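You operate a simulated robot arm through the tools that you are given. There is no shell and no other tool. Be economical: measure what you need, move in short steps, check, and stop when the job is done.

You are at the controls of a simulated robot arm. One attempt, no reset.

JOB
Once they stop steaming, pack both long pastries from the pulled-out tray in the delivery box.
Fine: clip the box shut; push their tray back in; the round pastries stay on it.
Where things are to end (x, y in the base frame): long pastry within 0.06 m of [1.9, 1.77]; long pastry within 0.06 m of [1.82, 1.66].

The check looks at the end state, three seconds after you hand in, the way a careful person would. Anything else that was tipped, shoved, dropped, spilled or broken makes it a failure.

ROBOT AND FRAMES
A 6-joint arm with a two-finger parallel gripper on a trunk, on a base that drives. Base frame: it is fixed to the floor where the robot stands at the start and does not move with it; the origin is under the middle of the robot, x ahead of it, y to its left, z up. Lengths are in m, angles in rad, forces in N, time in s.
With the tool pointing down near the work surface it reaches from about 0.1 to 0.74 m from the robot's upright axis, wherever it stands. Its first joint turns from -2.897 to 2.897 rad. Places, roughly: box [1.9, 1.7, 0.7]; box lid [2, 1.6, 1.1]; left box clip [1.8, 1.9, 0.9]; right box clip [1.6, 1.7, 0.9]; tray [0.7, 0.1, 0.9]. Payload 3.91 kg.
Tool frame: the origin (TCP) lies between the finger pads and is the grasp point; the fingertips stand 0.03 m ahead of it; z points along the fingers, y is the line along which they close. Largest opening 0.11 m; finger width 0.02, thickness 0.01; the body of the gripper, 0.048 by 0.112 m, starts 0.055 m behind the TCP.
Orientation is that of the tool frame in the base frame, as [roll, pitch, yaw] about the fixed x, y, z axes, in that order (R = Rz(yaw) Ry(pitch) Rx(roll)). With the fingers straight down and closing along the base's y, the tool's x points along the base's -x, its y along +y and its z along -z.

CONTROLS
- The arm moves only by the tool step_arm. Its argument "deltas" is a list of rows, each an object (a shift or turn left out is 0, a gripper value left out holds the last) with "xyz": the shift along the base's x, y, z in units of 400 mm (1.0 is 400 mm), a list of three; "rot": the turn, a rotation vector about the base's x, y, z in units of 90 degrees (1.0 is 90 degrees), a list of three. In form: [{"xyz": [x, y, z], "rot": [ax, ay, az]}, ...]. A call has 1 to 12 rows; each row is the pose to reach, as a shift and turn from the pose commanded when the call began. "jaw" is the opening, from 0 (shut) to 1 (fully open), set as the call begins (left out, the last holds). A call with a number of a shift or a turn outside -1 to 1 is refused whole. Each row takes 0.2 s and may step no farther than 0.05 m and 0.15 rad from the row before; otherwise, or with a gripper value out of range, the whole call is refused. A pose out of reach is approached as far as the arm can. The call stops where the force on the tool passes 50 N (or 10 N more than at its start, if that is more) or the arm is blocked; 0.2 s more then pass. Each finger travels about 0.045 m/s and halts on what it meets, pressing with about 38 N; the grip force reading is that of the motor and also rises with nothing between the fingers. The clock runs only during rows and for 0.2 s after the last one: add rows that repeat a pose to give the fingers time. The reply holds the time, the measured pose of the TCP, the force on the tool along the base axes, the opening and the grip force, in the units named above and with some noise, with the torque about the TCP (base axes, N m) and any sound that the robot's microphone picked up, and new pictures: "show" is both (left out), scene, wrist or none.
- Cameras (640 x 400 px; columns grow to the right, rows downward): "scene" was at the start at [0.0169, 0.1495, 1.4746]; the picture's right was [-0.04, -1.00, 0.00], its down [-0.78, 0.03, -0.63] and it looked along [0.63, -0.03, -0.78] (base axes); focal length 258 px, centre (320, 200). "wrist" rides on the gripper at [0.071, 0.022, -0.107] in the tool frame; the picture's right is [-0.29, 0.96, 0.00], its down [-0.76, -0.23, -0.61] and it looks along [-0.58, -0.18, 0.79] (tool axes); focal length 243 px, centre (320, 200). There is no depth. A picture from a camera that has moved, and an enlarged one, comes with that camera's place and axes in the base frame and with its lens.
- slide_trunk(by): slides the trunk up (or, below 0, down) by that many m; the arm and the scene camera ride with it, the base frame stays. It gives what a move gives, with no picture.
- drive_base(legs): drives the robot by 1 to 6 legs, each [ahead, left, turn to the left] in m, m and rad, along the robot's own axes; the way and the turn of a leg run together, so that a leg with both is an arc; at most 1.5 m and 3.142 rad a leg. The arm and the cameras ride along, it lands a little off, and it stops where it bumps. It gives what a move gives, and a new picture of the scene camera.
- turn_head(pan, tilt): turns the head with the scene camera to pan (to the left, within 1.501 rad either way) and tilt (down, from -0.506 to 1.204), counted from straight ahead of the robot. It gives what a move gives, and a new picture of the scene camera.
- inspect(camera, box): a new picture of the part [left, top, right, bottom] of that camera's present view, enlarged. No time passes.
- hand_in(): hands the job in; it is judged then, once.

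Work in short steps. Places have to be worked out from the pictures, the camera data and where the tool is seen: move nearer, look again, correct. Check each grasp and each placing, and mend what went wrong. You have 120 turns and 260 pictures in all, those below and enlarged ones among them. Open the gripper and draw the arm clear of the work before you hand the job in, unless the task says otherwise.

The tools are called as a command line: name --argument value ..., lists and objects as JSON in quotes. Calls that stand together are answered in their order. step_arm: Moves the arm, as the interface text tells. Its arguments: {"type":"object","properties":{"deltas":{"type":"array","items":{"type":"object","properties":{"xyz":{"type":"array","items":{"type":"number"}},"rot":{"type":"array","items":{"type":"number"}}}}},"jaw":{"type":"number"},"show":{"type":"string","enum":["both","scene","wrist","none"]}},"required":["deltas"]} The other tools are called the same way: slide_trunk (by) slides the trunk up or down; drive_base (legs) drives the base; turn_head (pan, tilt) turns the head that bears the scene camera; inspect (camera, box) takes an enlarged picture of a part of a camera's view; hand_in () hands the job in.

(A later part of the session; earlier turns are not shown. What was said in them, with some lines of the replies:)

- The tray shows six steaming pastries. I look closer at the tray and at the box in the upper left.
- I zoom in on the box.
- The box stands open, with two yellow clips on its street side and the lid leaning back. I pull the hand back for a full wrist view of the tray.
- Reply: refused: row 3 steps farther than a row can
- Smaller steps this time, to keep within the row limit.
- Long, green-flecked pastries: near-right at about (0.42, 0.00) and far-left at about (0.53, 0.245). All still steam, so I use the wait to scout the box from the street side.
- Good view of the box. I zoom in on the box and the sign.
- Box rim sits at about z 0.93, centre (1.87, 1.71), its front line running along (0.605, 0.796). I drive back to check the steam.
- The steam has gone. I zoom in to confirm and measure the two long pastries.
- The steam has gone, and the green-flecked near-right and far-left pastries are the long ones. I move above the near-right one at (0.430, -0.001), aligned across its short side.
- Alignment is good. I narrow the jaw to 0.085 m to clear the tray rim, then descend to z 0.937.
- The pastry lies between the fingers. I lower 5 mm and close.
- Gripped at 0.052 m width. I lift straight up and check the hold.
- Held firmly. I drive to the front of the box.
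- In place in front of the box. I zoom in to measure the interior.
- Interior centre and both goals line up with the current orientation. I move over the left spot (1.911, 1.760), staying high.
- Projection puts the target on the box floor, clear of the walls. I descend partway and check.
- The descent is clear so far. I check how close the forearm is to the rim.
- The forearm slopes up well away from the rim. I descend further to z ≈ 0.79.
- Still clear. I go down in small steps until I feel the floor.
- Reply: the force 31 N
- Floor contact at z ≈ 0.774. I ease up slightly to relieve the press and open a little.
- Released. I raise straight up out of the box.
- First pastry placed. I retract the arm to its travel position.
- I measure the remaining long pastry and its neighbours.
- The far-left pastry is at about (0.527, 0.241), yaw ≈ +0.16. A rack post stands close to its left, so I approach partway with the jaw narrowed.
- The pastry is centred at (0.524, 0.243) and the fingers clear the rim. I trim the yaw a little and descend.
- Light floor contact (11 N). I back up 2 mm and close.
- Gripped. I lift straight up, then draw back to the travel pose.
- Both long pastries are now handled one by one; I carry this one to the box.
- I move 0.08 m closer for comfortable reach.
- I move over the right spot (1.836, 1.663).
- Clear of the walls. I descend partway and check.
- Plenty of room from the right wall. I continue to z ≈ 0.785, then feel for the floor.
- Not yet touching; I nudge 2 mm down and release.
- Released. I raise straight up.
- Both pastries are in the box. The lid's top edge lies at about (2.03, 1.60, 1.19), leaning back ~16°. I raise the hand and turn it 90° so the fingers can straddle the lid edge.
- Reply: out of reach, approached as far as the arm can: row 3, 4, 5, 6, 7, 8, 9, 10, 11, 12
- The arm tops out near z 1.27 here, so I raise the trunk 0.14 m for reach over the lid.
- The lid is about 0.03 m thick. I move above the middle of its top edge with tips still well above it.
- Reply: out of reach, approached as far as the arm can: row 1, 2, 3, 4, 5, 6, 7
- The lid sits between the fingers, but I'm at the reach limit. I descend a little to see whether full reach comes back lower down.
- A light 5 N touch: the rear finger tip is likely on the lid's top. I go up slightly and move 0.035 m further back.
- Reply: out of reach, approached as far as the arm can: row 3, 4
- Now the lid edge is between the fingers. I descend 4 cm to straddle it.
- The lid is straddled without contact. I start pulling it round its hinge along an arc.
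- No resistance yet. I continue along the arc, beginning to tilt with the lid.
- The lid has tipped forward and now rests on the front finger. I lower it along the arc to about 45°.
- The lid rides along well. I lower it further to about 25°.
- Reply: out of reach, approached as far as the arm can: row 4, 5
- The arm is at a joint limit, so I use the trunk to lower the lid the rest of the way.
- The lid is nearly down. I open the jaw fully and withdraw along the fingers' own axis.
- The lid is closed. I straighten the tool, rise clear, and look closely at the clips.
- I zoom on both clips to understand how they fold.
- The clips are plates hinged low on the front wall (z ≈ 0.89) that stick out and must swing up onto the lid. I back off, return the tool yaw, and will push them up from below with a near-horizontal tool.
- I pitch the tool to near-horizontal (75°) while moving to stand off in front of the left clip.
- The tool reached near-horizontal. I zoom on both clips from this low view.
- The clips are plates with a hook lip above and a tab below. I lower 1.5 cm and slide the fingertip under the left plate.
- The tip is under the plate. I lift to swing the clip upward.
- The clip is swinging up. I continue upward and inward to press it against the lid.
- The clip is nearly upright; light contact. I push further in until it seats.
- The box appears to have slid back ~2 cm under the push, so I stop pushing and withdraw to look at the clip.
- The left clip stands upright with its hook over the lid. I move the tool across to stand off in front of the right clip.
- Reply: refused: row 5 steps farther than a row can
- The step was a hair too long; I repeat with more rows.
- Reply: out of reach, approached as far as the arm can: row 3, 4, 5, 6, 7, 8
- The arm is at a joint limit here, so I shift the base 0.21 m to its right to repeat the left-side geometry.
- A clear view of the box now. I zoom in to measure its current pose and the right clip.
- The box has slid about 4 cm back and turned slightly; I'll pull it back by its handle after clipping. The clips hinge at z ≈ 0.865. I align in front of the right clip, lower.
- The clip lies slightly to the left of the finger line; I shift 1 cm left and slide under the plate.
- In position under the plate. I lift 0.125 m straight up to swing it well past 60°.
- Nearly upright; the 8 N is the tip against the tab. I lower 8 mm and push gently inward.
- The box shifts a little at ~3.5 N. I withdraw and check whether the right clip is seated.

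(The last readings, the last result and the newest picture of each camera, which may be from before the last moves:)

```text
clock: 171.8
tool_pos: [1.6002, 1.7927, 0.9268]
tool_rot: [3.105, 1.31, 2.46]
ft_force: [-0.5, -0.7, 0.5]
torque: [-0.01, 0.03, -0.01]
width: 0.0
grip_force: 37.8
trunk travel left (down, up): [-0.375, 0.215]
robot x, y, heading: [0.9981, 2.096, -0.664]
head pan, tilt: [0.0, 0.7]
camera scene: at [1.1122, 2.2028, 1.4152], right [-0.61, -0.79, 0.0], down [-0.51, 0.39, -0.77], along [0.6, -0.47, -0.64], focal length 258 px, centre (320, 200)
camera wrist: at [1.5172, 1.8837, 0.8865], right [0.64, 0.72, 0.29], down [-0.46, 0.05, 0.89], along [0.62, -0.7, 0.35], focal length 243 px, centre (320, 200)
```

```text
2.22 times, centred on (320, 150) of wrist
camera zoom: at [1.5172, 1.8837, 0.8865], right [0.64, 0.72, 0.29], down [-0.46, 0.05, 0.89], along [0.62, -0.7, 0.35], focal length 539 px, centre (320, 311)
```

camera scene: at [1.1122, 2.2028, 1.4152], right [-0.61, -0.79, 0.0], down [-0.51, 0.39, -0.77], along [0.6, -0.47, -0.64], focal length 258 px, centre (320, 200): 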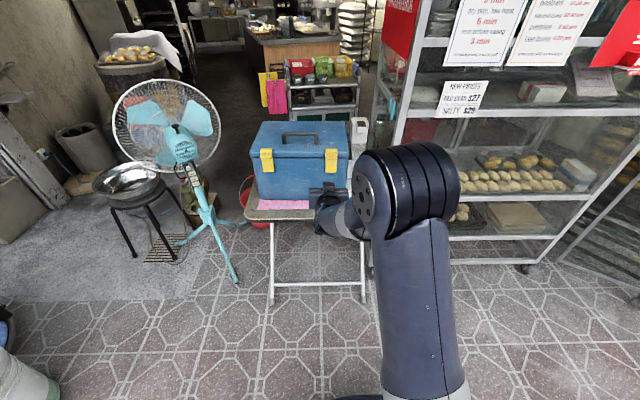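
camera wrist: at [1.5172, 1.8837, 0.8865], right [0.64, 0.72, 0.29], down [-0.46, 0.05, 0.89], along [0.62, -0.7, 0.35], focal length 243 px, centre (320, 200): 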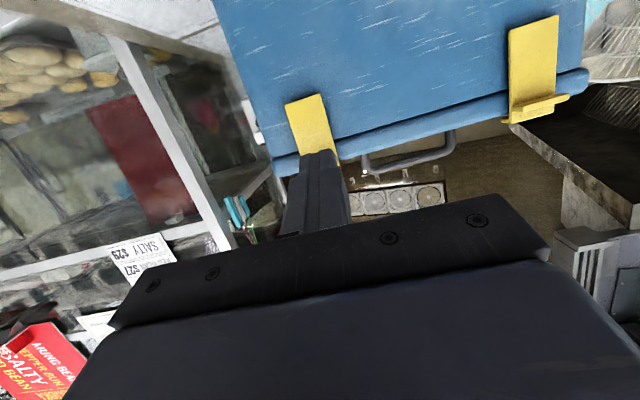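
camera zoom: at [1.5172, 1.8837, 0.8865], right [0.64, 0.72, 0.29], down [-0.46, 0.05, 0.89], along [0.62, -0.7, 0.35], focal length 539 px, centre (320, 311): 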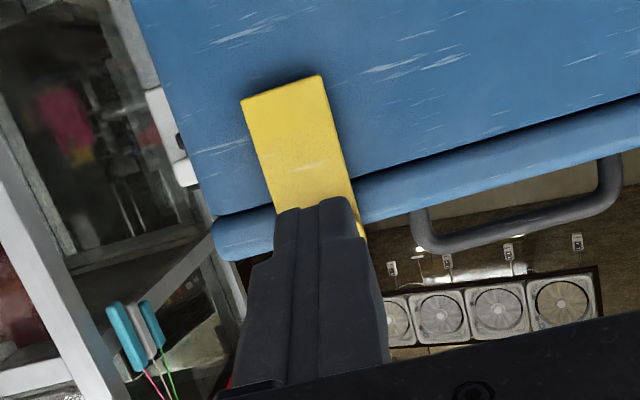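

Both clips are upright with hooks over the lid. The box has slid back ~4 cm, so I'll pull it back by the handle. First I raise and straighten the tool.

step_arm --deltas '[{"xyz": [-0.04, 0.03, 0.07], "rot": [0.051, 0.066, 0]}, {"xyz": [-0.1, 0.077, 0.14], "rot": [0.102, 0.132, 0]}, {"xyz": [-0.1, 0.077, 0.21], "rot": [0.153, 0.197, 0]}, {"xyz": [-0.1, 0.077, 0.28], "rot": [0.204, 0.263, 0]}, {"xyz": [-0.1, 0.077, 0.35], "rot": [0.256, 0.329, 0]}, {"xyz": [-0.1, 0.077, 0.42], "rot": [0.307, 0.395, 0]}, {"xyz": [-0.1, 0.077, 0.49], "rot": [0.358, 0.461, 0]}, {"xyz": [-0.1, 0.077, 0.56], "rot": [0.409, 0.526, 0]}, {"xyz": [-0.1, 0.077, 0.6], "rot": [0.46, 0.592, 0]}, {"xyz": [-0.1, 0.077, 0.62], "rot": [0.511, 0.658, 0]}, {"xyz": [-0.1, 0.077, 0.62], "rot": [0.511, 0.658, 0]}]' --jaw 0.5 --show "none"

drive_base --legs '[[0, 0.2, 0], [0.25, 0, 0]]'

inspect --camera "scene" --box '[280, 130, 480, 290]'

```text
clock: 174.2
tool_pos: [1.5583, 1.8232, 1.1634]
tool_rot: [3.125, 0.134, 2.475]
ft_force: [-0.5, -1.1, 0.0]
torque: [0.02, -0.04, 0.01]
width: 0.0551
grip_force: 0.0
out of reach, approached as far as the arm can: row 9, 10, 11
trunk travel left (down, up): [-0.375, 0.215]
robot x, y, heading: [0.9986, 2.0977, -0.663]
head pan, tilt: [0.0, 0.7]
```

```text
clock: 177.3
tool_pos: [1.882, 1.8353, 1.162]
tool_rot: [3.128, 0.132, 2.482]
ft_force: [-0.4, 0.5, 0.3]
torque: [0.01, 0.01, 0.01]
width: 0.0547
grip_force: 0.1
trunk travel left (down, up): [-0.375, 0.215]
robot x, y, heading: [1.3175, 2.1057, -0.649]
head pan, tilt: [0.0, 0.7]
camera scene: at [1.4314, 2.2124, 1.4151], right [-0.61, -0.79, 0.0], down [-0.51, 0.39, -0.76], along [0.61, -0.46, -0.64], focal length 258 px, centre (320, 200)
```

scene: 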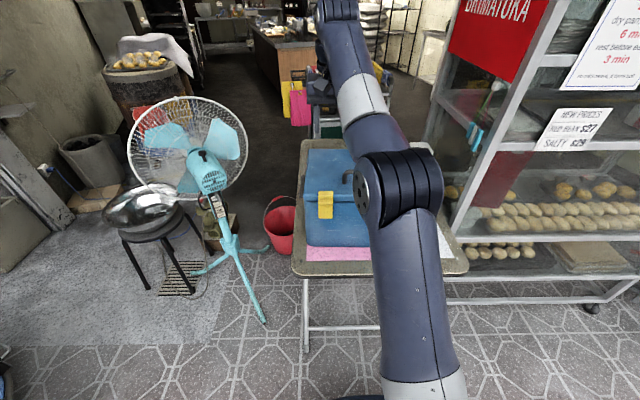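

```text
2.50 times, centred on (380, 210) of scene
camera zoom: at [1.4314, 2.2124, 1.4151], right [-0.61, -0.79, 0.0], down [-0.51, 0.39, -0.76], along [0.61, -0.46, -0.64], focal length 645 px, centre (170, 175)
```

zoom: 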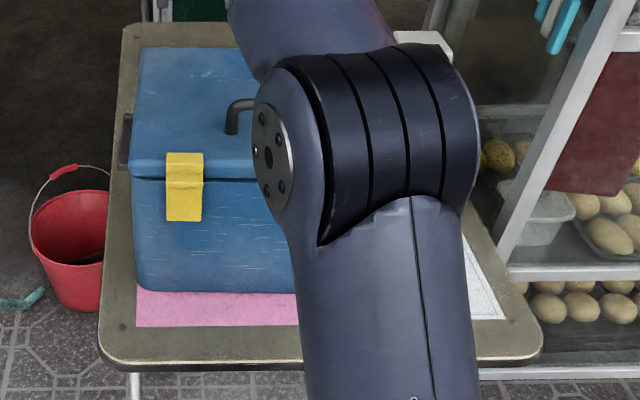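

I straighten the residual tilt and move above and just behind the handle bar.

step_arm --deltas '[{"xyz": [-0.012, -0.08, -0.03], "rot": [0.013, 0.017, 0]}, {"xyz": [-0.024, -0.16, -0.07], "rot": [0.026, 0.033, 0]}, {"xyz": [-0.036, -0.24, -0.13], "rot": [0.039, 0.05, 0]}, {"xyz": [-0.046, -0.31, -0.195], "rot": [0.0515, 0.0664, 0]}, {"xyz": [-0.046, -0.31, -0.195], "rot": [0.0515, 0.0664, 0]}]'

```text
clock: 178.5
tool_pos: [1.8721, 1.7065, 1.0574]
tool_rot: [3.124, 0.027, 2.482]
ft_force: [0.1, -1.0, -0.6]
torque: [0.02, 0.06, 0.03]
width: 0.0547
grip_force: 0.0
out of reach, approached as far as the arm can: row 1, 2, 3, 4, 5
trunk travel left (down, up): [-0.375, 0.215]
robot x, y, heading: [1.3206, 2.1054, -0.658]
head pan, tilt: [0.0, 0.7]
camera scene: at [1.4316, 2.212, 1.4153], right [-0.61, -0.79, 0.0], down [-0.51, 0.39, -0.76], along [0.61, -0.46, -0.64], focal length 258 px, centre (320, 200)
camera wrist: at [1.8253, 1.7657, 1.1634], right [0.82, 0.58, 0.02], down [0.44, -0.65, 0.62], along [0.38, -0.5, -0.78], focal length 243 px, centre (320, 200)
```

scene: 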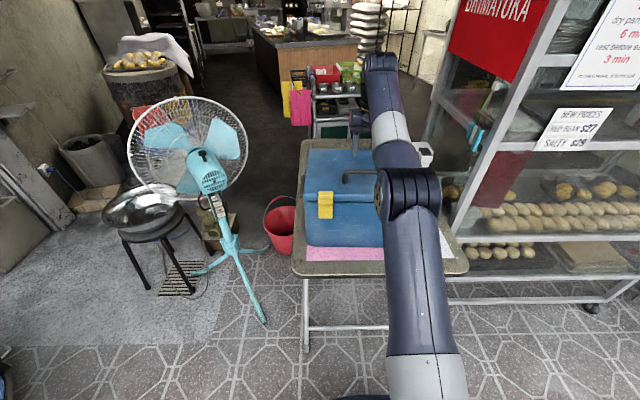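
wrist: 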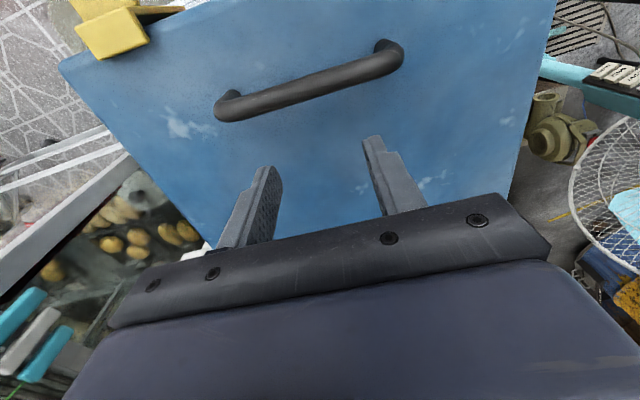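

The fingers hang just behind the handle bar. I lower behind it and pull the box ~3.7 cm back toward me; two fingers also square it up.

step_arm --deltas '[{"xyz": [0, 0, -0.06]}, {"xyz": [0, 0, -0.12]}, {"xyz": [0, 0, -0.12]}]' --show "wrist"

step_arm --deltas '[{"xyz": [-0.03, 0.0245, 0]}, {"xyz": [-0.052, 0.0424, 0]}, {"xyz": [-0.068, 0.0555, 0]}, {"xyz": [-0.084, 0.0685, 0]}, {"xyz": [-0.1, 0.0815, 0]}, {"xyz": [-0.115, 0.094, 0]}, {"xyz": [-0.115, 0.094, 0]}]'

```text
clock: 179.3
tool_pos: [1.8717, 1.7067, 1.0067]
tool_rot: [3.126, 0.002, 2.479]
ft_force: [-0.7, -0.3, 0.0]
torque: [0.01, -0.02, 0.0]
width: 0.0551
grip_force: 0.1
trunk travel left (down, up): [-0.375, 0.215]
robot x, y, heading: [1.3178, 2.1049, -0.655]
head pan, tilt: [0.0, 0.7]
camera wrist: at [1.8276, 1.7642, 1.1149], right [0.82, 0.58, 0.02], down [0.45, -0.65, 0.61], along [0.36, -0.49, -0.8], focal length 243 px, centre (320, 200)
```

wrist: 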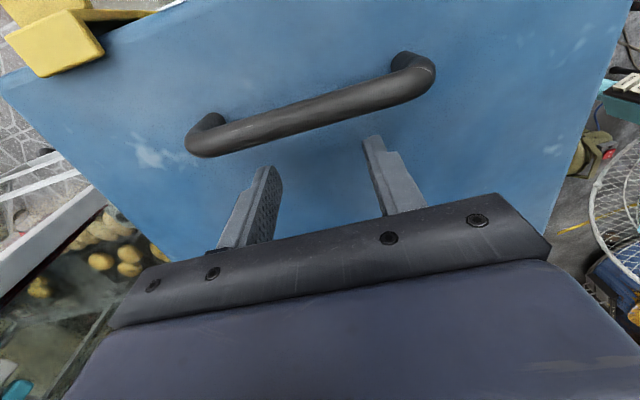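

```text
clock: 180.9
tool_pos: [1.827, 1.7438, 1.0075]
tool_rot: [3.127, 0.0, 2.482]
ft_force: [2.7, -2.7, 0.2]
torque: [-0.07, 0.0, 0.0]
width: 0.0548
grip_force: 0.0
trunk travel left (down, up): [-0.375, 0.215]
robot x, y, heading: [1.3151, 2.104, -0.65]
head pan, tilt: [0.0, 0.7]
camera scene: at [1.4317, 2.2121, 1.4152], right [-0.61, -0.79, 0.0], down [-0.51, 0.39, -0.76], along [0.61, -0.46, -0.64], focal length 258 px, centre (320, 200)
camera wrist: at [1.7833, 1.8014, 1.1157], right [0.82, 0.58, 0.02], down [0.45, -0.65, 0.6], along [0.36, -0.49, -0.8], focal length 243 px, centre (320, 200)
```

scene: 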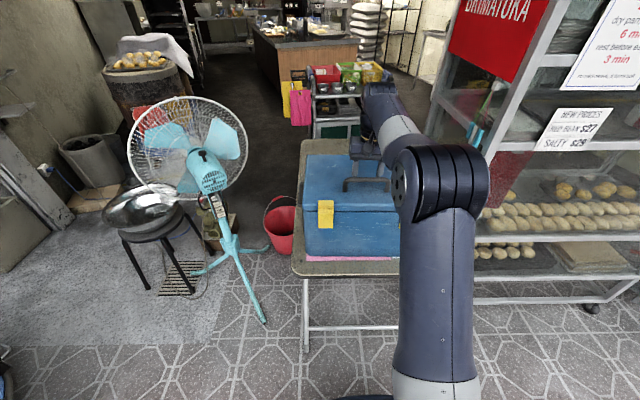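
wrist: 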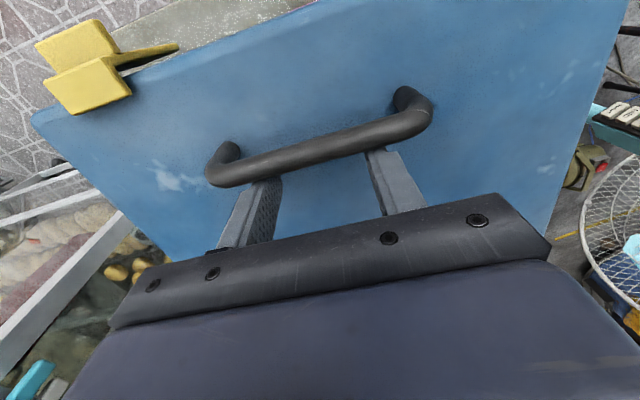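

The box moved back. The right clip looks odd in the wrist view; I zoom in.

inspect --camera "wrist" --box '[0, 0, 220, 140]'

inspect --camera "scene" --box '[280, 130, 480, 290]'

```text
2.86 times, centred on (110, 70) of wrist
camera zoom: at [1.7833, 1.8014, 1.1157], right [0.82, 0.58, 0.02], down [0.45, -0.65, 0.6], along [0.36, -0.49, -0.8], focal length 693 px, centre (920, 571)
```

zoom: 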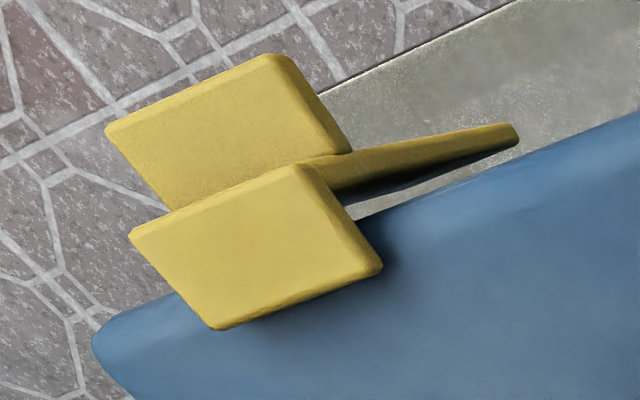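

```text
2.50 times, centred on (380, 210) of scene
camera zoom: at [1.4317, 2.2121, 1.4152], right [-0.61, -0.79, 0.0], down [-0.51, 0.39, -0.76], along [0.61, -0.46, -0.64], focal length 645 px, centre (170, 175)
```

zoom: 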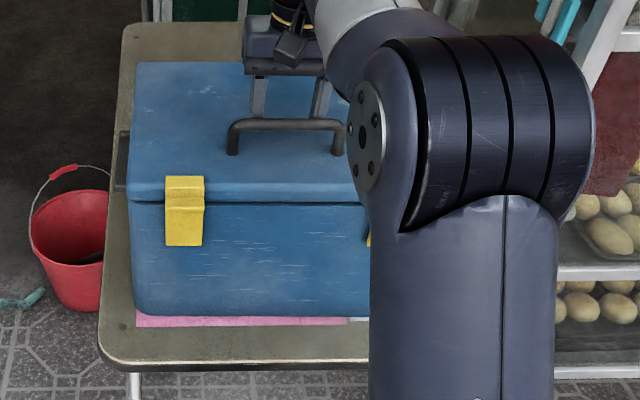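

The right clip stands vertical with its hook over the lid, so it is closed. The box is still about 1–2 cm back; I pull 1.5 cm more, then release and rise.

step_arm --deltas '[{"xyz": [-0.015, 0.0115, 0]}, {"xyz": [-0.03, 0.023, 0]}, {"xyz": [-0.03, 0.023, 0]}]' --show "none"

step_arm --deltas '[{"xyz": [0.02, -0.0155, 0]}, {"xyz": [0.03, -0.023, 0.03]}, {"xyz": [0.03, -0.023, 0.12]}, {"xyz": [0.0, 0.0, 0.2]}, {"xyz": [-0.08, 0.06, 0.25]}, {"xyz": [-0.16, 0.12, 0.25]}, {"xyz": [-0.24, 0.18, 0.25]}, {"xyz": [-0.32, 0.24, 0.25]}, {"xyz": [-0.4, 0.3, 0.25]}, {"xyz": [-0.48, 0.36, 0.25]}]'

inspect --camera "scene" --box '[280, 130, 480, 290]'

```text
clock: 181.7
tool_pos: [1.8151, 1.7534, 1.0084]
tool_rot: [3.126, 0.0, 2.483]
ft_force: [0.3, -1.9, -1.0]
torque: [-0.06, -0.03, -0.04]
width: 0.0549
grip_force: 0.1
trunk travel left (down, up): [-0.375, 0.215]
robot x, y, heading: [1.3207, 2.1067, -0.651]
head pan, tilt: [0.0, 0.7]
```

```text
clock: 183.9
tool_pos: [1.6221, 1.8954, 1.107]
tool_rot: [3.126, 0.001, 2.481]
ft_force: [0.6, 0.8, 0.0]
torque: [0.02, 0.05, -0.01]
width: 0.055
grip_force: 0.0
trunk travel left (down, up): [-0.375, 0.215]
robot x, y, heading: [1.3225, 2.1065, -0.651]
head pan, tilt: [0.0, 0.7]
camera scene: at [1.4315, 2.2123, 1.4152], right [-0.61, -0.79, 0.0], down [-0.51, 0.39, -0.76], along [0.61, -0.46, -0.64], focal length 258 px, centre (320, 200)
camera wrist: at [1.578, 1.954, 1.2147], right [0.82, 0.58, 0.02], down [0.45, -0.65, 0.6], along [0.36, -0.49, -0.8], focal length 243 px, centre (320, 200)
```

scene: 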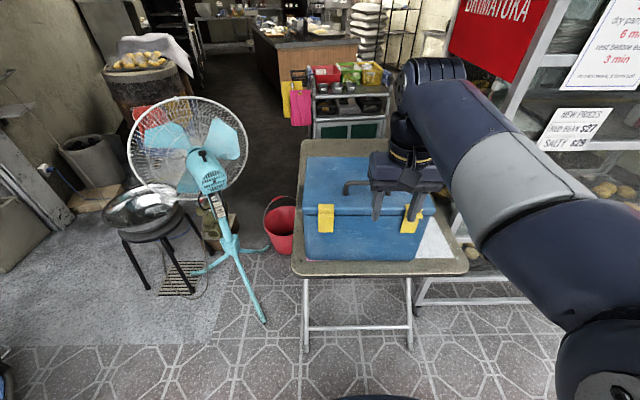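
wrist: 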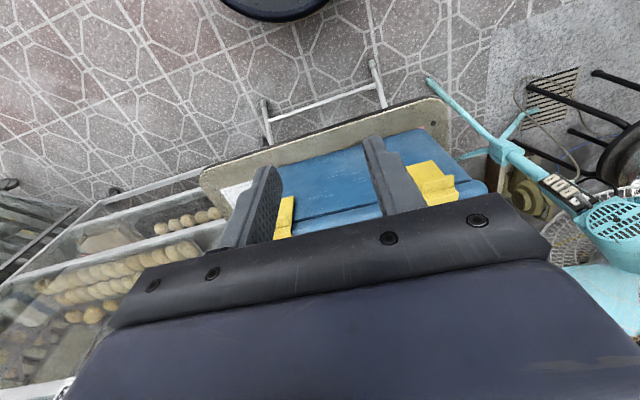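

```text
2.50 times, centred on (380, 210) of scene
camera zoom: at [1.4315, 2.2123, 1.4152], right [-0.61, -0.79, 0.0], down [-0.51, 0.39, -0.76], along [0.61, -0.46, -0.64], focal length 645 px, centre (170, 175)
```

zoom: 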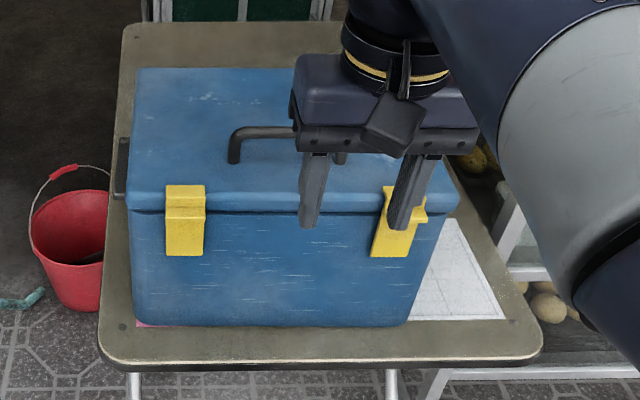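

The box is back at its original spot. I check both clips once more from the wrist and scene.

inspect --camera "wrist" --box '[240, 130, 500, 250]'

inspect --camera "scene" --box '[300, 180, 450, 280]'

```text
2.46 times, centred on (370, 190) of wrist
camera zoom: at [1.578, 1.954, 1.2147], right [0.82, 0.58, 0.02], down [0.45, -0.65, 0.6], along [0.36, -0.49, -0.8], focal length 597 px, centre (197, 225)
```

zoom: 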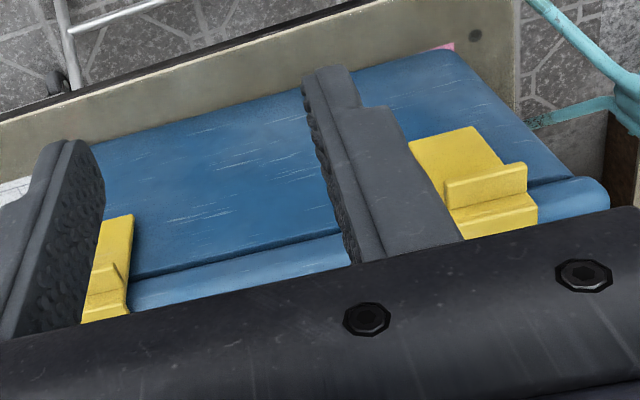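

```text
4.00 times, centred on (375, 230) of scene
camera zoom: at [1.4315, 2.2123, 1.4152], right [-0.61, -0.79, 0.0], down [-0.51, 0.39, -0.76], along [0.61, -0.46, -0.64], focal length 1032 px, centre (100, 80)
```

zoom: 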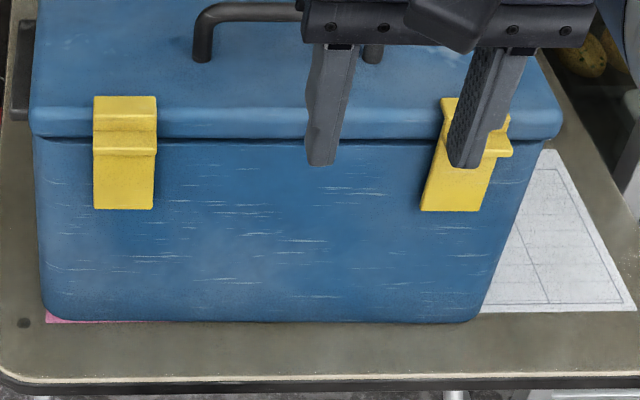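

Both clips hold the lid. Now I drive back to the tray to push it in.

drive_base --legs '[[-0.2, 0, 0], [0, 0, 0.651], [-1.25, -0.79, 0], [0, -1.3, 0]]'

turn_head --pan 0.0 --tilt 0.8

```text
clock: 200.1
tool_pos: [0.2633, 0.2141, 1.106]
tool_rot: [3.125, 0.002, 3.125]
ft_force: [-0.3, 0.1, -0.2]
torque: [-0.02, 0.02, -0.01]
width: 0.0551
grip_force: 0.0
trunk travel left (down, up): [-0.375, 0.215]
robot x, y, heading: [-0.1078, 0.2005, -0.009]
head pan, tilt: [0.0, 0.7]
camera scene: at [-0.0803, 0.3517, 1.4152], right [-0.01, -1.0, 0.0], down [-0.64, 0.01, -0.76], along [0.76, -0.01, -0.64], focal length 258 px, centre (320, 200)
```

scene: 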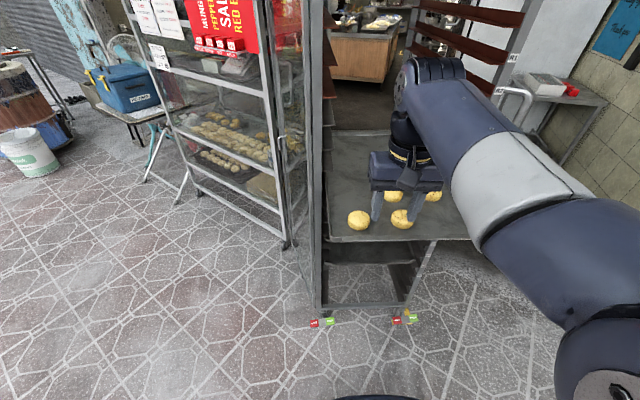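

```text
clock: 200.7
tool_pos: [0.2609, 0.2136, 1.1067]
tool_rot: [3.125, 0.001, 3.123]
ft_force: [0.6, -0.9, -0.5]
torque: [-0.01, -0.02, -0.01]
width: 0.0552
grip_force: 0.0
trunk travel left (down, up): [-0.375, 0.215]
robot x, y, heading: [-0.1056, 0.203, -0.012]
head pan, tilt: [0.0, 0.799]
camera scene: at [-0.0845, 0.3517, 1.4069], right [-0.01, -1.0, 0.0], down [-0.72, 0.01, -0.7], along [0.7, -0.01, -0.72], focal length 258 px, centre (320, 200)
```

scene: 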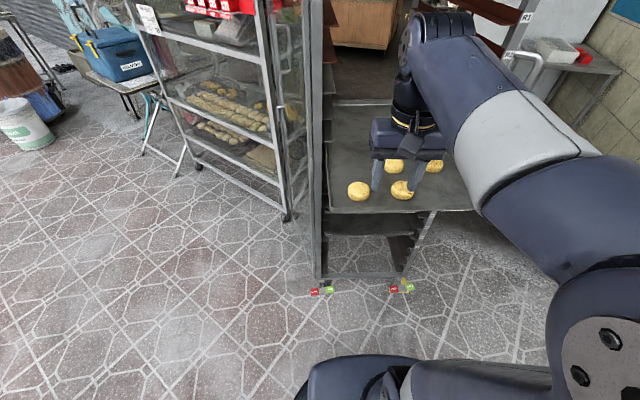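

The tray's near edge sticks out about 0.2 m beyond the rack front. I bring the opened hand in front of the tray edge at its middle (y ≈ 0.12) and inspect the casters.

step_arm --deltas '[{"xyz": [0.02, -0.06, -0.07]}, {"xyz": [0.04, -0.12, -0.14]}, {"xyz": [0.06, -0.18, -0.21]}, {"xyz": [0.075, -0.229, -0.28]}, {"xyz": [0.075, -0.229, -0.28]}]' --jaw 1

inspect --camera "scene" --box '[300, 170, 480, 300]'

inspect --camera "wrist" --box '[100, 0, 540, 240]'

```text
clock: 201.9
tool_pos: [0.2913, 0.121, 0.9938]
tool_rot: [3.127, 0.002, 3.124]
ft_force: [-0.6, 0.0, 0.9]
torque: [0.01, 0.01, 0.01]
width: 0.11
grip_force: 0.0
trunk travel left (down, up): [-0.375, 0.215]
robot x, y, heading: [-0.1099, 0.1984, -0.012]
head pan, tilt: [0.0, 0.799]
camera scene: at [-0.0844, 0.3516, 1.4069], right [-0.01, -1.0, 0.0], down [-0.72, 0.01, -0.7], along [0.7, -0.01, -0.72], focal length 258 px, centre (320, 200)
camera wrist: at [0.2195, 0.1416, 1.1014], right [0.31, 0.95, 0.02], down [0.75, -0.25, 0.6], along [0.58, -0.17, -0.8], focal length 243 px, centre (320, 200)
```

scene: 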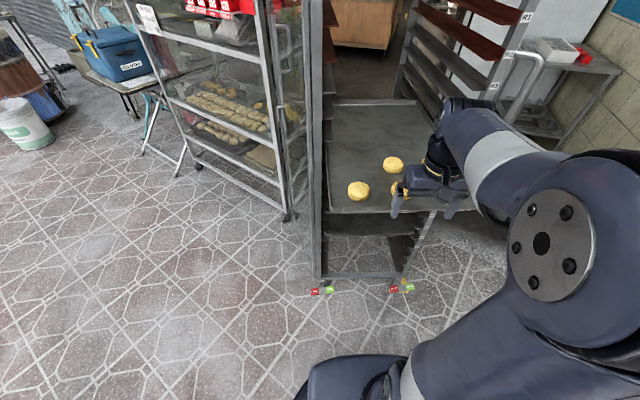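
wrist: 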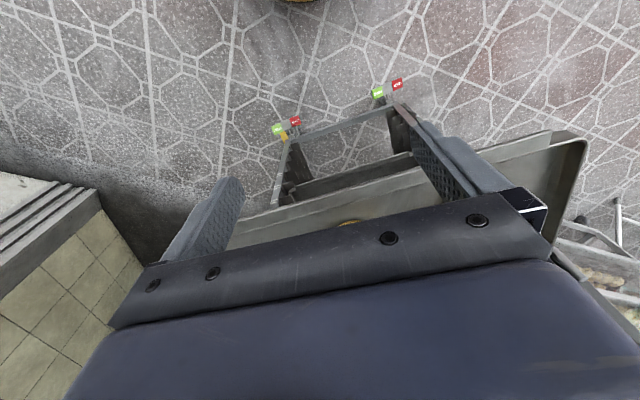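

```text
3.08 times, centred on (390, 235) of scene
camera zoom: at [-0.0844, 0.3516, 1.4069], right [-0.01, -1.0, 0.0], down [-0.72, 0.01, -0.7], along [0.7, -0.01, -0.72], focal length 794 px, centre (105, 92)
```

zoom: 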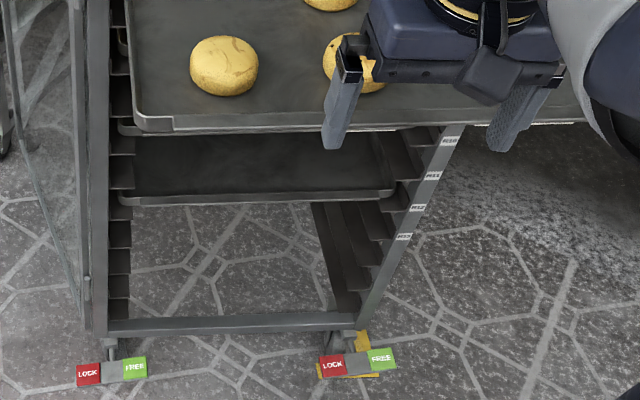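

```text
1.45 times, centred on (320, 120) of wrist
camera zoom: at [0.2195, 0.1416, 1.1014], right [0.31, 0.95, 0.02], down [0.75, -0.25, 0.6], along [0.58, -0.17, -0.8], focal length 353 px, centre (320, 316)
```

zoom: 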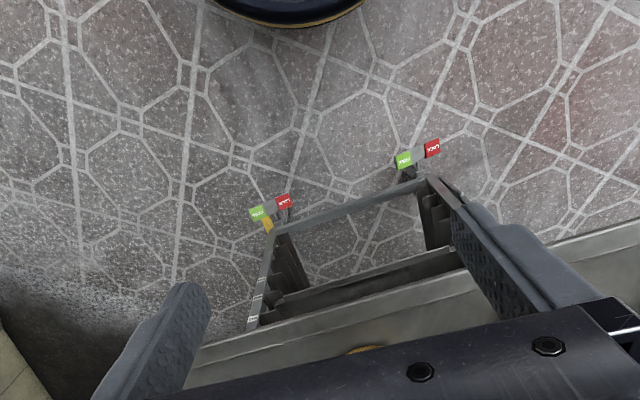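

The casters have LOCK/FREE rocker pedals. I zoom in to see which side is pressed down before pushing.

inspect --camera "scene" --box '[310, 270, 426, 310]'

inspect --camera "wrist" --box '[260, 70, 420, 170]'

```text
5.52 times, centred on (368, 290) of scene
camera zoom: at [-0.0844, 0.3516, 1.4069], right [-0.01, -1.0, 0.0], down [-0.72, 0.01, -0.7], along [0.7, -0.01, -0.72], focal length 1423 px, centre (55, -297)
```

zoom: 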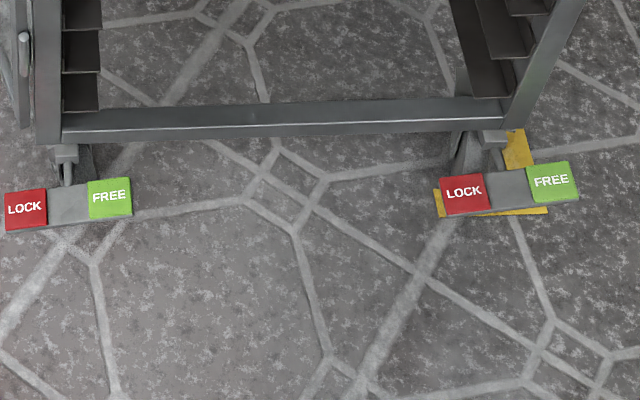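

```text
4.00 times, centred on (340, 120) of wrist
camera zoom: at [0.2195, 0.1416, 1.1014], right [0.31, 0.95, 0.02], down [0.75, -0.25, 0.6], along [0.58, -0.17, -0.8], focal length 970 px, centre (240, 520)
```

zoom: 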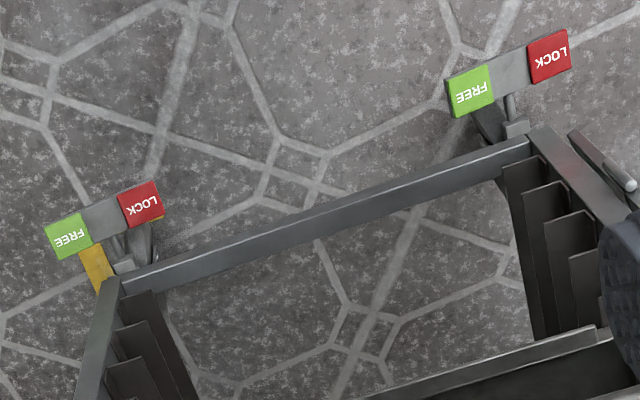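

FREE sides are raised, so the casters are locked. I lower the tips to rim height in front of the tray edge and creep to contact.

step_arm --deltas '[{"xyz": [0, 0, -0.08]}, {"xyz": [0, 0, -0.15]}, {"xyz": [0, 0, -0.178]}, {"xyz": [0, 0, -0.178]}, {"xyz": [0.04, 0, -0.178]}, {"xyz": [0.08, 0, -0.178]}, {"xyz": [0.11, 0, -0.178]}, {"xyz": [0.14, 0, -0.178]}, {"xyz": [0.16, 0, -0.178]}]'

```text
clock: 203.9
tool_pos: [0.3558, 0.1205, 0.9248]
tool_rot: [3.125, 0.003, 3.123]
ft_force: [-2.2, 0.6, -1.1]
torque: [-0.04, 0.01, 0.16]
width: 0.1099
grip_force: 0.0
trunk travel left (down, up): [-0.375, 0.215]
robot x, y, heading: [-0.105, 0.1962, -0.013]
head pan, tilt: [0.0, 0.799]
camera scene: at [-0.0848, 0.3517, 1.4069], right [-0.01, -1.0, 0.0], down [-0.72, 0.01, -0.7], along [0.7, -0.01, -0.72], focal length 258 px, centre (320, 200)
camera wrist: at [0.2853, 0.1403, 1.0323], right [0.31, 0.95, 0.02], down [0.75, -0.25, 0.61], along [0.58, -0.17, -0.8], focal length 243 px, centre (320, 200)
```

scene: 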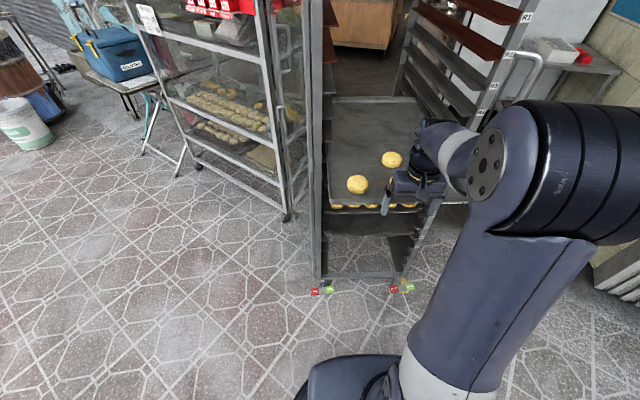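
wrist: 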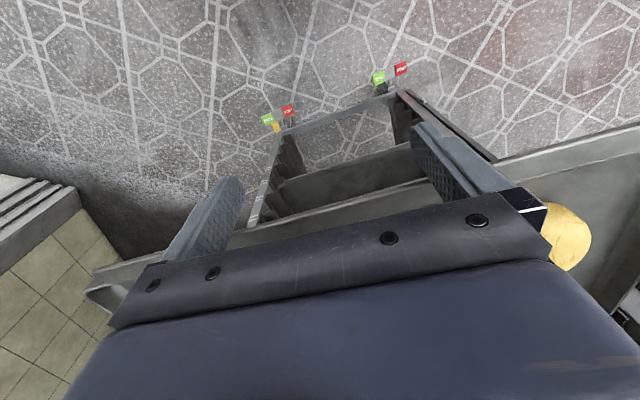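

Contact at ~2 N. I see something yellow just under the tray's edge; I zoom in before going on.

inspect --camera "scene" --box '[310, 140, 450, 240]'

```text
4.00 times, centred on (380, 190) of scene
camera zoom: at [-0.0848, 0.3517, 1.4069], right [-0.01, -1.0, 0.0], down [-0.72, 0.01, -0.7], along [0.7, -0.01, -0.72], focal length 1032 px, centre (80, 240)
```

zoom: 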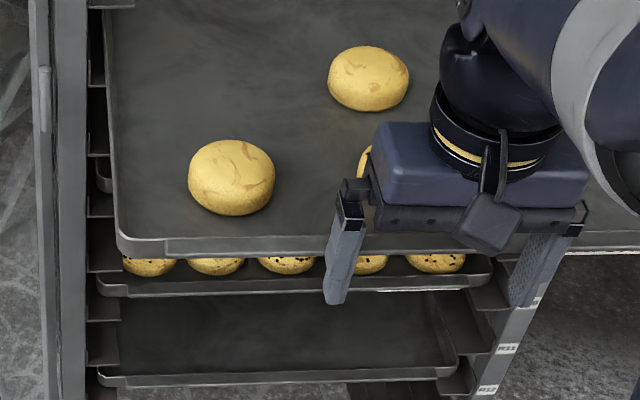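

Those are other trays far lower (R10 and below); mine sits at level R6, so no conflict. I push steadily 0.12 m in.

step_arm --deltas '[{"xyz": [0.03, 0, 0]}, {"xyz": [0.06, 0, 0]}, {"xyz": [0.09, 0, 0]}, {"xyz": [0.12, 0, 0]}, {"xyz": [0.15, 0, 0]}, {"xyz": [0.18, 0, 0]}, {"xyz": [0.21, 0, 0]}, {"xyz": [0.24, 0, 0]}, {"xyz": [0.27, 0, 0]}, {"xyz": [0.3, 0, 0]}]'

inspect --camera "scene" --box '[300, 120, 460, 300]'

```text
clock: 206.1
tool_pos: [0.4779, 0.1219, 0.9251]
tool_rot: [3.126, 0.001, 3.124]
ft_force: [-1.9, -0.3, -0.3]
torque: [-0.04, -0.01, 0.04]
width: 0.1103
grip_force: 0.1
trunk travel left (down, up): [-0.375, 0.215]
robot x, y, heading: [-0.1073, 0.2007, -0.011]
head pan, tilt: [0.0, 0.799]
camera scene: at [-0.0847, 0.3517, 1.4069], right [-0.01, -1.0, 0.0], down [-0.72, 0.01, -0.7], along [0.7, -0.01, -0.72], focal length 258 px, centre (320, 200)
camera wrist: at [0.4064, 0.1415, 1.033], right [0.31, 0.95, 0.02], down [0.75, -0.25, 0.61], along [0.58, -0.17, -0.8], focal length 243 px, centre (320, 200)
```

scene: 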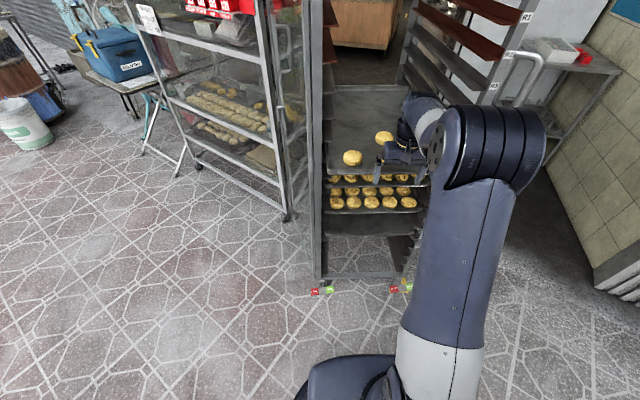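
wrist: 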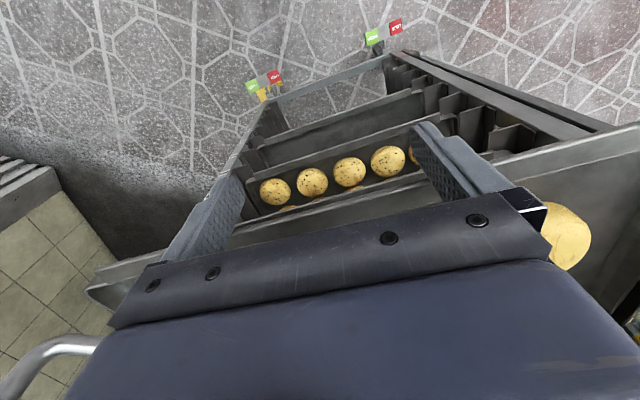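

```text
2.22 times, centred on (380, 210) of scene
camera zoom: at [-0.0847, 0.3517, 1.4069], right [-0.01, -1.0, 0.0], down [-0.72, 0.01, -0.7], along [0.7, -0.01, -0.72], focal length 573 px, centre (187, 178)
```

zoom: 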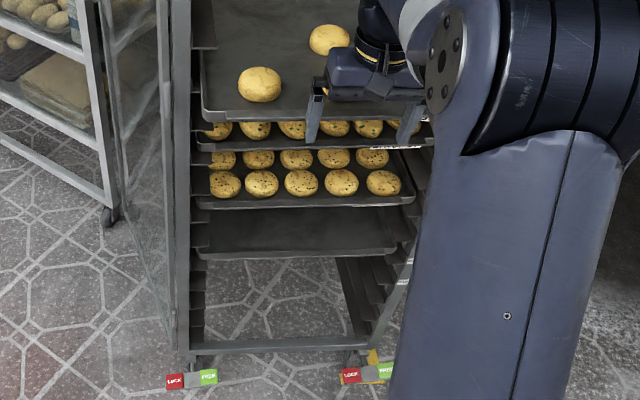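

The rack has not moved and the tray slides freely. I push the remaining ~0.11 m, watching the force.

step_arm --deltas '[{"xyz": [0.03, 0, 0]}, {"xyz": [0.06, 0, 0]}, {"xyz": [0.09, 0, 0]}, {"xyz": [0.12, 0, 0]}, {"xyz": [0.15, 0, 0]}, {"xyz": [0.18, 0, 0]}, {"xyz": [0.21, 0, 0]}, {"xyz": [0.24, 0, 0]}, {"xyz": [0.26, 0, 0]}, {"xyz": [0.26, 0, 0]}]'

inspect --camera "scene" --box '[300, 120, 460, 300]'

```text
clock: 208.3
tool_pos: [0.5812, 0.1208, 0.9249]
tool_rot: [3.125, 0.002, 3.125]
ft_force: [-1.0, 0.8, 0.8]
torque: [0.01, 0.0, 0.09]
width: 0.1098
grip_force: 0.1
trunk travel left (down, up): [-0.375, 0.215]
robot x, y, heading: [-0.1074, 0.2021, -0.01]
head pan, tilt: [0.0, 0.799]
camera scene: at [-0.0846, 0.3517, 1.4069], right [-0.01, -1.0, 0.0], down [-0.72, 0.01, -0.7], along [0.7, -0.01, -0.72], focal length 258 px, centre (320, 200)
camera wrist: at [0.5096, 0.1406, 1.0334], right [0.31, 0.95, 0.02], down [0.75, -0.25, 0.61], along [0.58, -0.17, -0.8], focal length 243 px, centre (320, 200)
```

scene: 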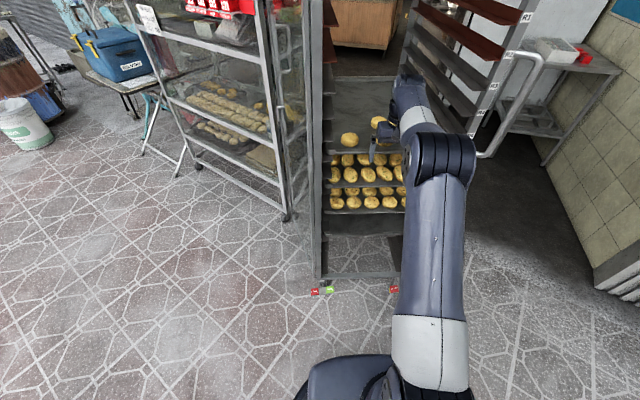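
wrist: 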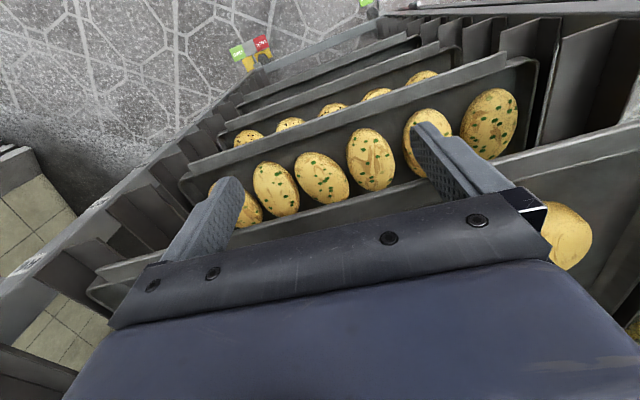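

```text
2.22 times, centred on (380, 210) of scene
camera zoom: at [-0.0846, 0.3517, 1.4069], right [-0.01, -1.0, 0.0], down [-0.72, 0.01, -0.7], along [0.7, -0.01, -0.72], focal length 573 px, centre (187, 178)
```

zoom: 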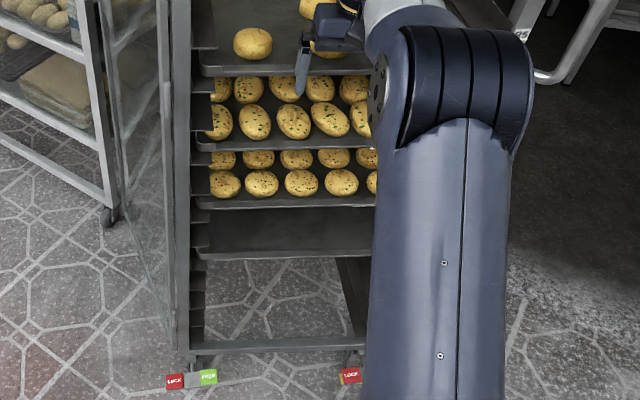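

Nearly flush: the lower trays' edges are at x ≈ 0.605, mine ≈ 0.59. I push 1.4 cm more, slowly.

step_arm --deltas '[{"xyz": [0.01, 0, 0]}, {"xyz": [0.02, 0, 0]}, {"xyz": [0.028, 0, 0]}, {"xyz": [0.036, 0, 0]}, {"xyz": [0.036, 0, 0]}]' --show "wrist"

inspect --camera "scene" --box '[310, 120, 410, 230]'

```text
clock: 209.4
tool_pos: [0.5891, 0.1265, 0.9262]
tool_rot: [3.121, -0.016, 3.137]
ft_force: [-16.9, 1.2, 7.0]
torque: [0.5, -0.09, 1.22]
width: 0.11
grip_force: 0.1
trunk travel left (down, up): [-0.375, 0.215]
robot x, y, heading: [-0.1106, 0.1956, -0.006]
head pan, tilt: [0.0, 0.799]
stopped in row 5: the force on the tool passed its limit at 52 N (the readings are from after the stop); the commanded pose is now the measured one
camera wrist: at [0.5194, 0.1446, 1.0334], right [0.3, 0.96, 0.01], down [0.77, -0.25, 0.59], along [0.57, -0.16, -0.81], focal length 243 px, centre (320, 200)
```

wrist: 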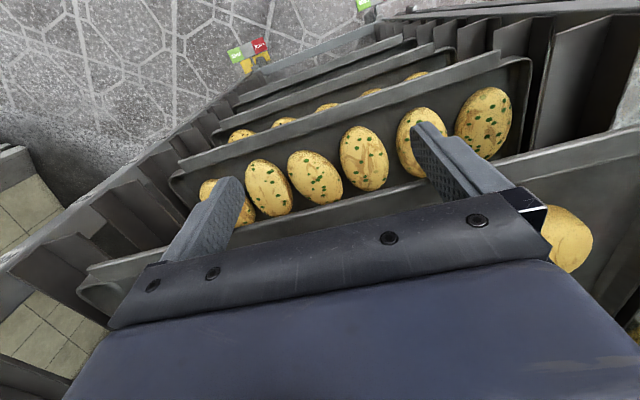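

```text
3.64 times, centred on (360, 175) of scene
camera zoom: at [-0.0884, 0.3524, 1.4071], right [-0.01, -1.0, 0.0], down [-0.72, 0.01, -0.7], along [0.7, -0.01, -0.72], focal length 938 px, centre (174, 291)
```

zoom: 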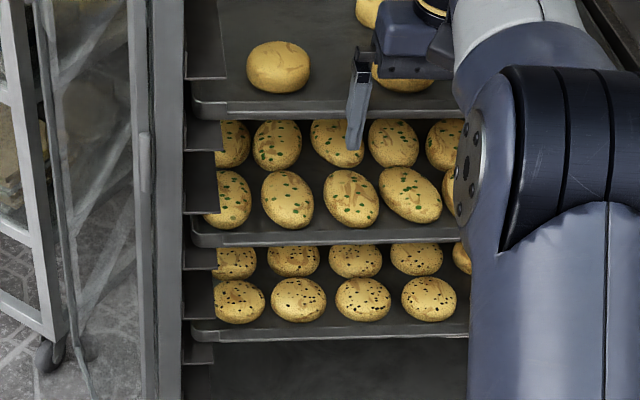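

The tray hit its stop and is flush with the others. I withdraw backward, then check everything.

step_arm --deltas '[{"xyz": [-0.05, 0, 0]}, {"xyz": [-0.15, 0, 0]}, {"xyz": [-0.27, 0, 0]}, {"xyz": [-0.39, 0, 0.05]}, {"xyz": [-0.5, 0, 0.1]}, {"xyz": [-0.6, 0, 0.17]}, {"xyz": [-0.68, 0, 0.25]}, {"xyz": [-0.68, 0, 0.3]}]' --show "none"

drive_base --legs '[[-0.3, 0.2, 0]]'

inspect --camera "scene" --box '[300, 80, 460, 260]'

```text
refused: row 4 steps farther than a row can; nothing moved
```

```text
clock: 211.7
tool_pos: [0.2848, 0.3238, 0.922]
tool_rot: [3.122, -0.013, 3.128]
ft_force: [-0.1, 0.5, 0.7]
torque: [-0.02, -0.02, -0.01]
width: 0.1101
grip_force: 0.0
trunk travel left (down, up): [-0.375, 0.215]
robot x, y, heading: [-0.4171, 0.4006, -0.009]
head pan, tilt: [0.0, 0.799]
camera scene: at [-0.3897, 0.5538, 1.4069], right [-0.01, -1.0, 0.0], down [-0.72, 0.01, -0.7], along [0.7, -0.01, -0.72], focal length 258 px, centre (320, 200)
```

scene: 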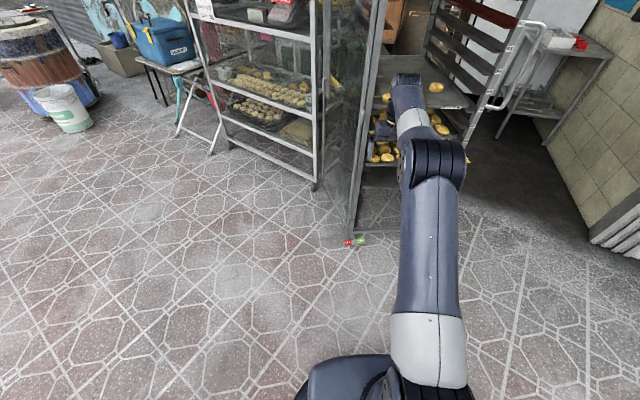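

```text
2.22 times, centred on (380, 170) of scene
camera zoom: at [-0.3897, 0.5538, 1.4069], right [-0.01, -1.0, 0.0], down [-0.72, 0.01, -0.7], along [0.7, -0.01, -0.72], focal length 573 px, centre (187, 267)
```

zoom: 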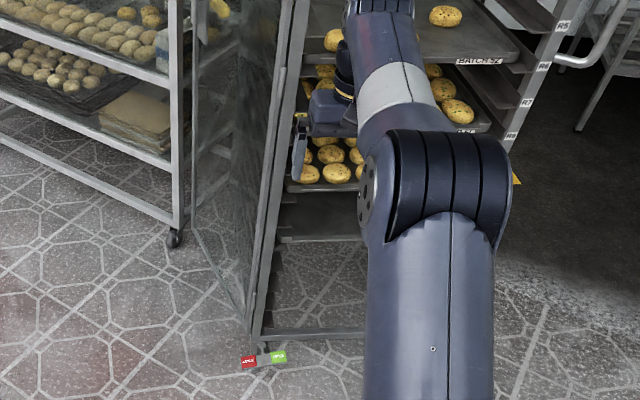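

The base drew the hand clear. I raise and fold the arm back, and move to view the tray and rack fully.

step_arm --deltas '[{"xyz": [-0.08, 0.0, 0.08]}, {"xyz": [-0.16, -0.05, 0.14]}, {"xyz": [-0.24, -0.1, 0.2]}, {"xyz": [-0.32, -0.15, 0.26]}, {"xyz": [-0.4, -0.2, 0.32]}, {"xyz": [-0.48, -0.25, 0.38]}, {"xyz": [-0.56, -0.3, 0.42]}]' --show "none"

drive_base --legs '[[0, -0.25, 0], [0.1, 0, 0]]'

turn_head --pan 0.0 --tilt 0.5

inspect --camera "scene" --box '[250, 120, 430, 320]'

```text
clock: 213.3
tool_pos: [0.0609, 0.2071, 1.0878]
tool_rot: [3.123, -0.015, 3.129]
ft_force: [0.3, 0.1, -0.9]
torque: [0.0, 0.03, -0.04]
width: 0.1102
grip_force: 0.0
trunk travel left (down, up): [-0.375, 0.215]
robot x, y, heading: [-0.4121, 0.4018, -0.01]
head pan, tilt: [0.0, 0.799]
```

```text
clock: 215.9
tool_pos: [0.1555, -0.0545, 1.0881]
tool_rot: [3.123, -0.013, 3.12]
ft_force: [0.0, -0.1, 0.0]
torque: [0.01, -0.01, -0.02]
width: 0.1104
grip_force: 0.0
trunk travel left (down, up): [-0.375, 0.215]
robot x, y, heading: [-0.3189, 0.1478, -0.021]
head pan, tilt: [0.0, 0.799]
camera scene: at [-0.2921, 0.2992, 1.4069], right [-0.02, -1.0, 0.0], down [-0.72, 0.02, -0.7], along [0.7, -0.02, -0.72], focal length 258 px, centre (320, 200)
```

scene: 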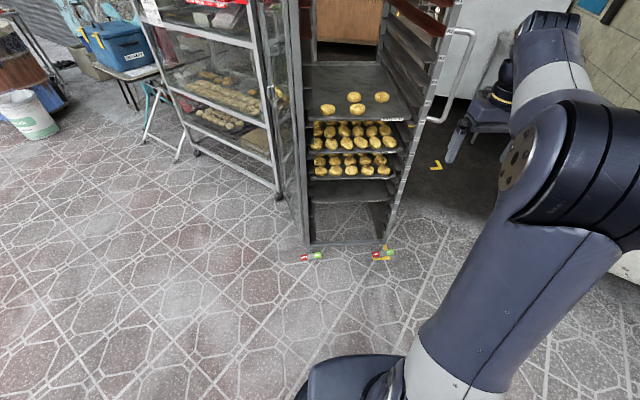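

```text
clock: 216.7
tool_pos: [0.1551, -0.0535, 1.0883]
tool_rot: [3.123, -0.015, 3.118]
ft_force: [0.5, -0.6, 0.8]
torque: [-0.03, 0.03, -0.01]
width: 0.1101
grip_force: 0.0
trunk travel left (down, up): [-0.375, 0.215]
robot x, y, heading: [-0.3214, 0.1446, -0.023]
head pan, tilt: [0.0, 0.499]
camera scene: at [-0.2817, 0.2991, 1.4328], right [-0.02, -1.0, 0.0], down [-0.48, 0.01, -0.88], along [0.88, -0.02, -0.48], focal length 258 px, centre (320, 200)
```

scene: 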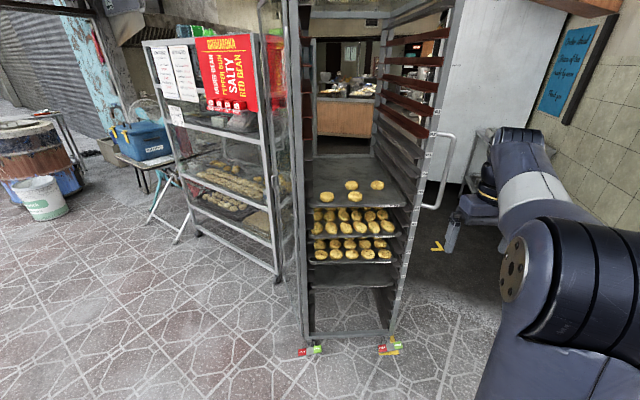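

```text
2.00 times, centred on (340, 220) of scene
camera zoom: at [-0.2817, 0.2991, 1.4328], right [-0.02, -1.0, 0.0], down [-0.48, 0.01, -0.88], along [0.88, -0.02, -0.48], focal length 516 px, centre (280, 160)
```

zoom: 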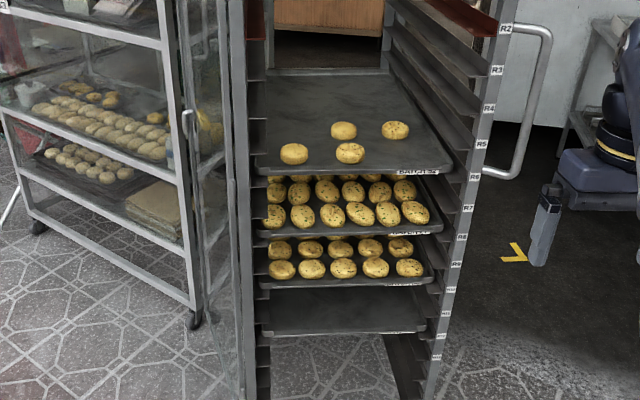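

The tray is flush with its four round pastries in place, and the rack is unmoved. A last look at the box from here.

inspect --camera "scene" --box '[90, 100, 190, 180]'

```text
5.00 times, centred on (140, 140) of scene
camera zoom: at [-0.2817, 0.2991, 1.4328], right [-0.02, -1.0, 0.0], down [-0.48, 0.01, -0.88], along [0.88, -0.02, -0.48], focal length 1289 px, centre (1220, 500)
```

zoom: 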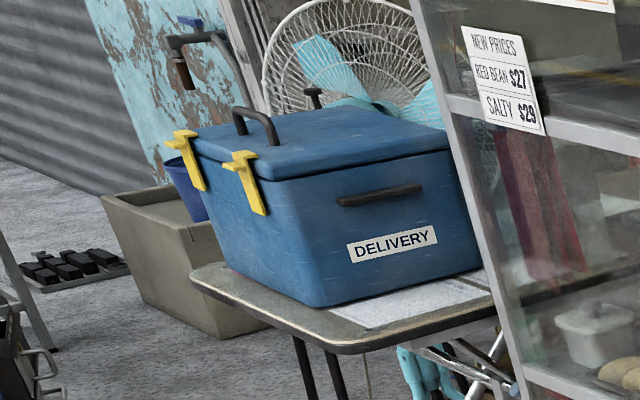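

The lid is shut with both clips hooked over it, the tray is in, the gripper is open and the arm is clear. I hand in.

hand_in

```text
The job is handed in.
```

I packed both long pastries in the delivery box once they stopped steaming, clipped the lid shut with both clips, and pushed the tray back in. The four round pastries are still on the tray.

Pressing the clips shut slid the box back about 4 cm. I pulled it back by its handle to within about 1 cm of where it started. By my estimate both pastries are within 0.06 m of their targets, but I could not see them with the lid closed.
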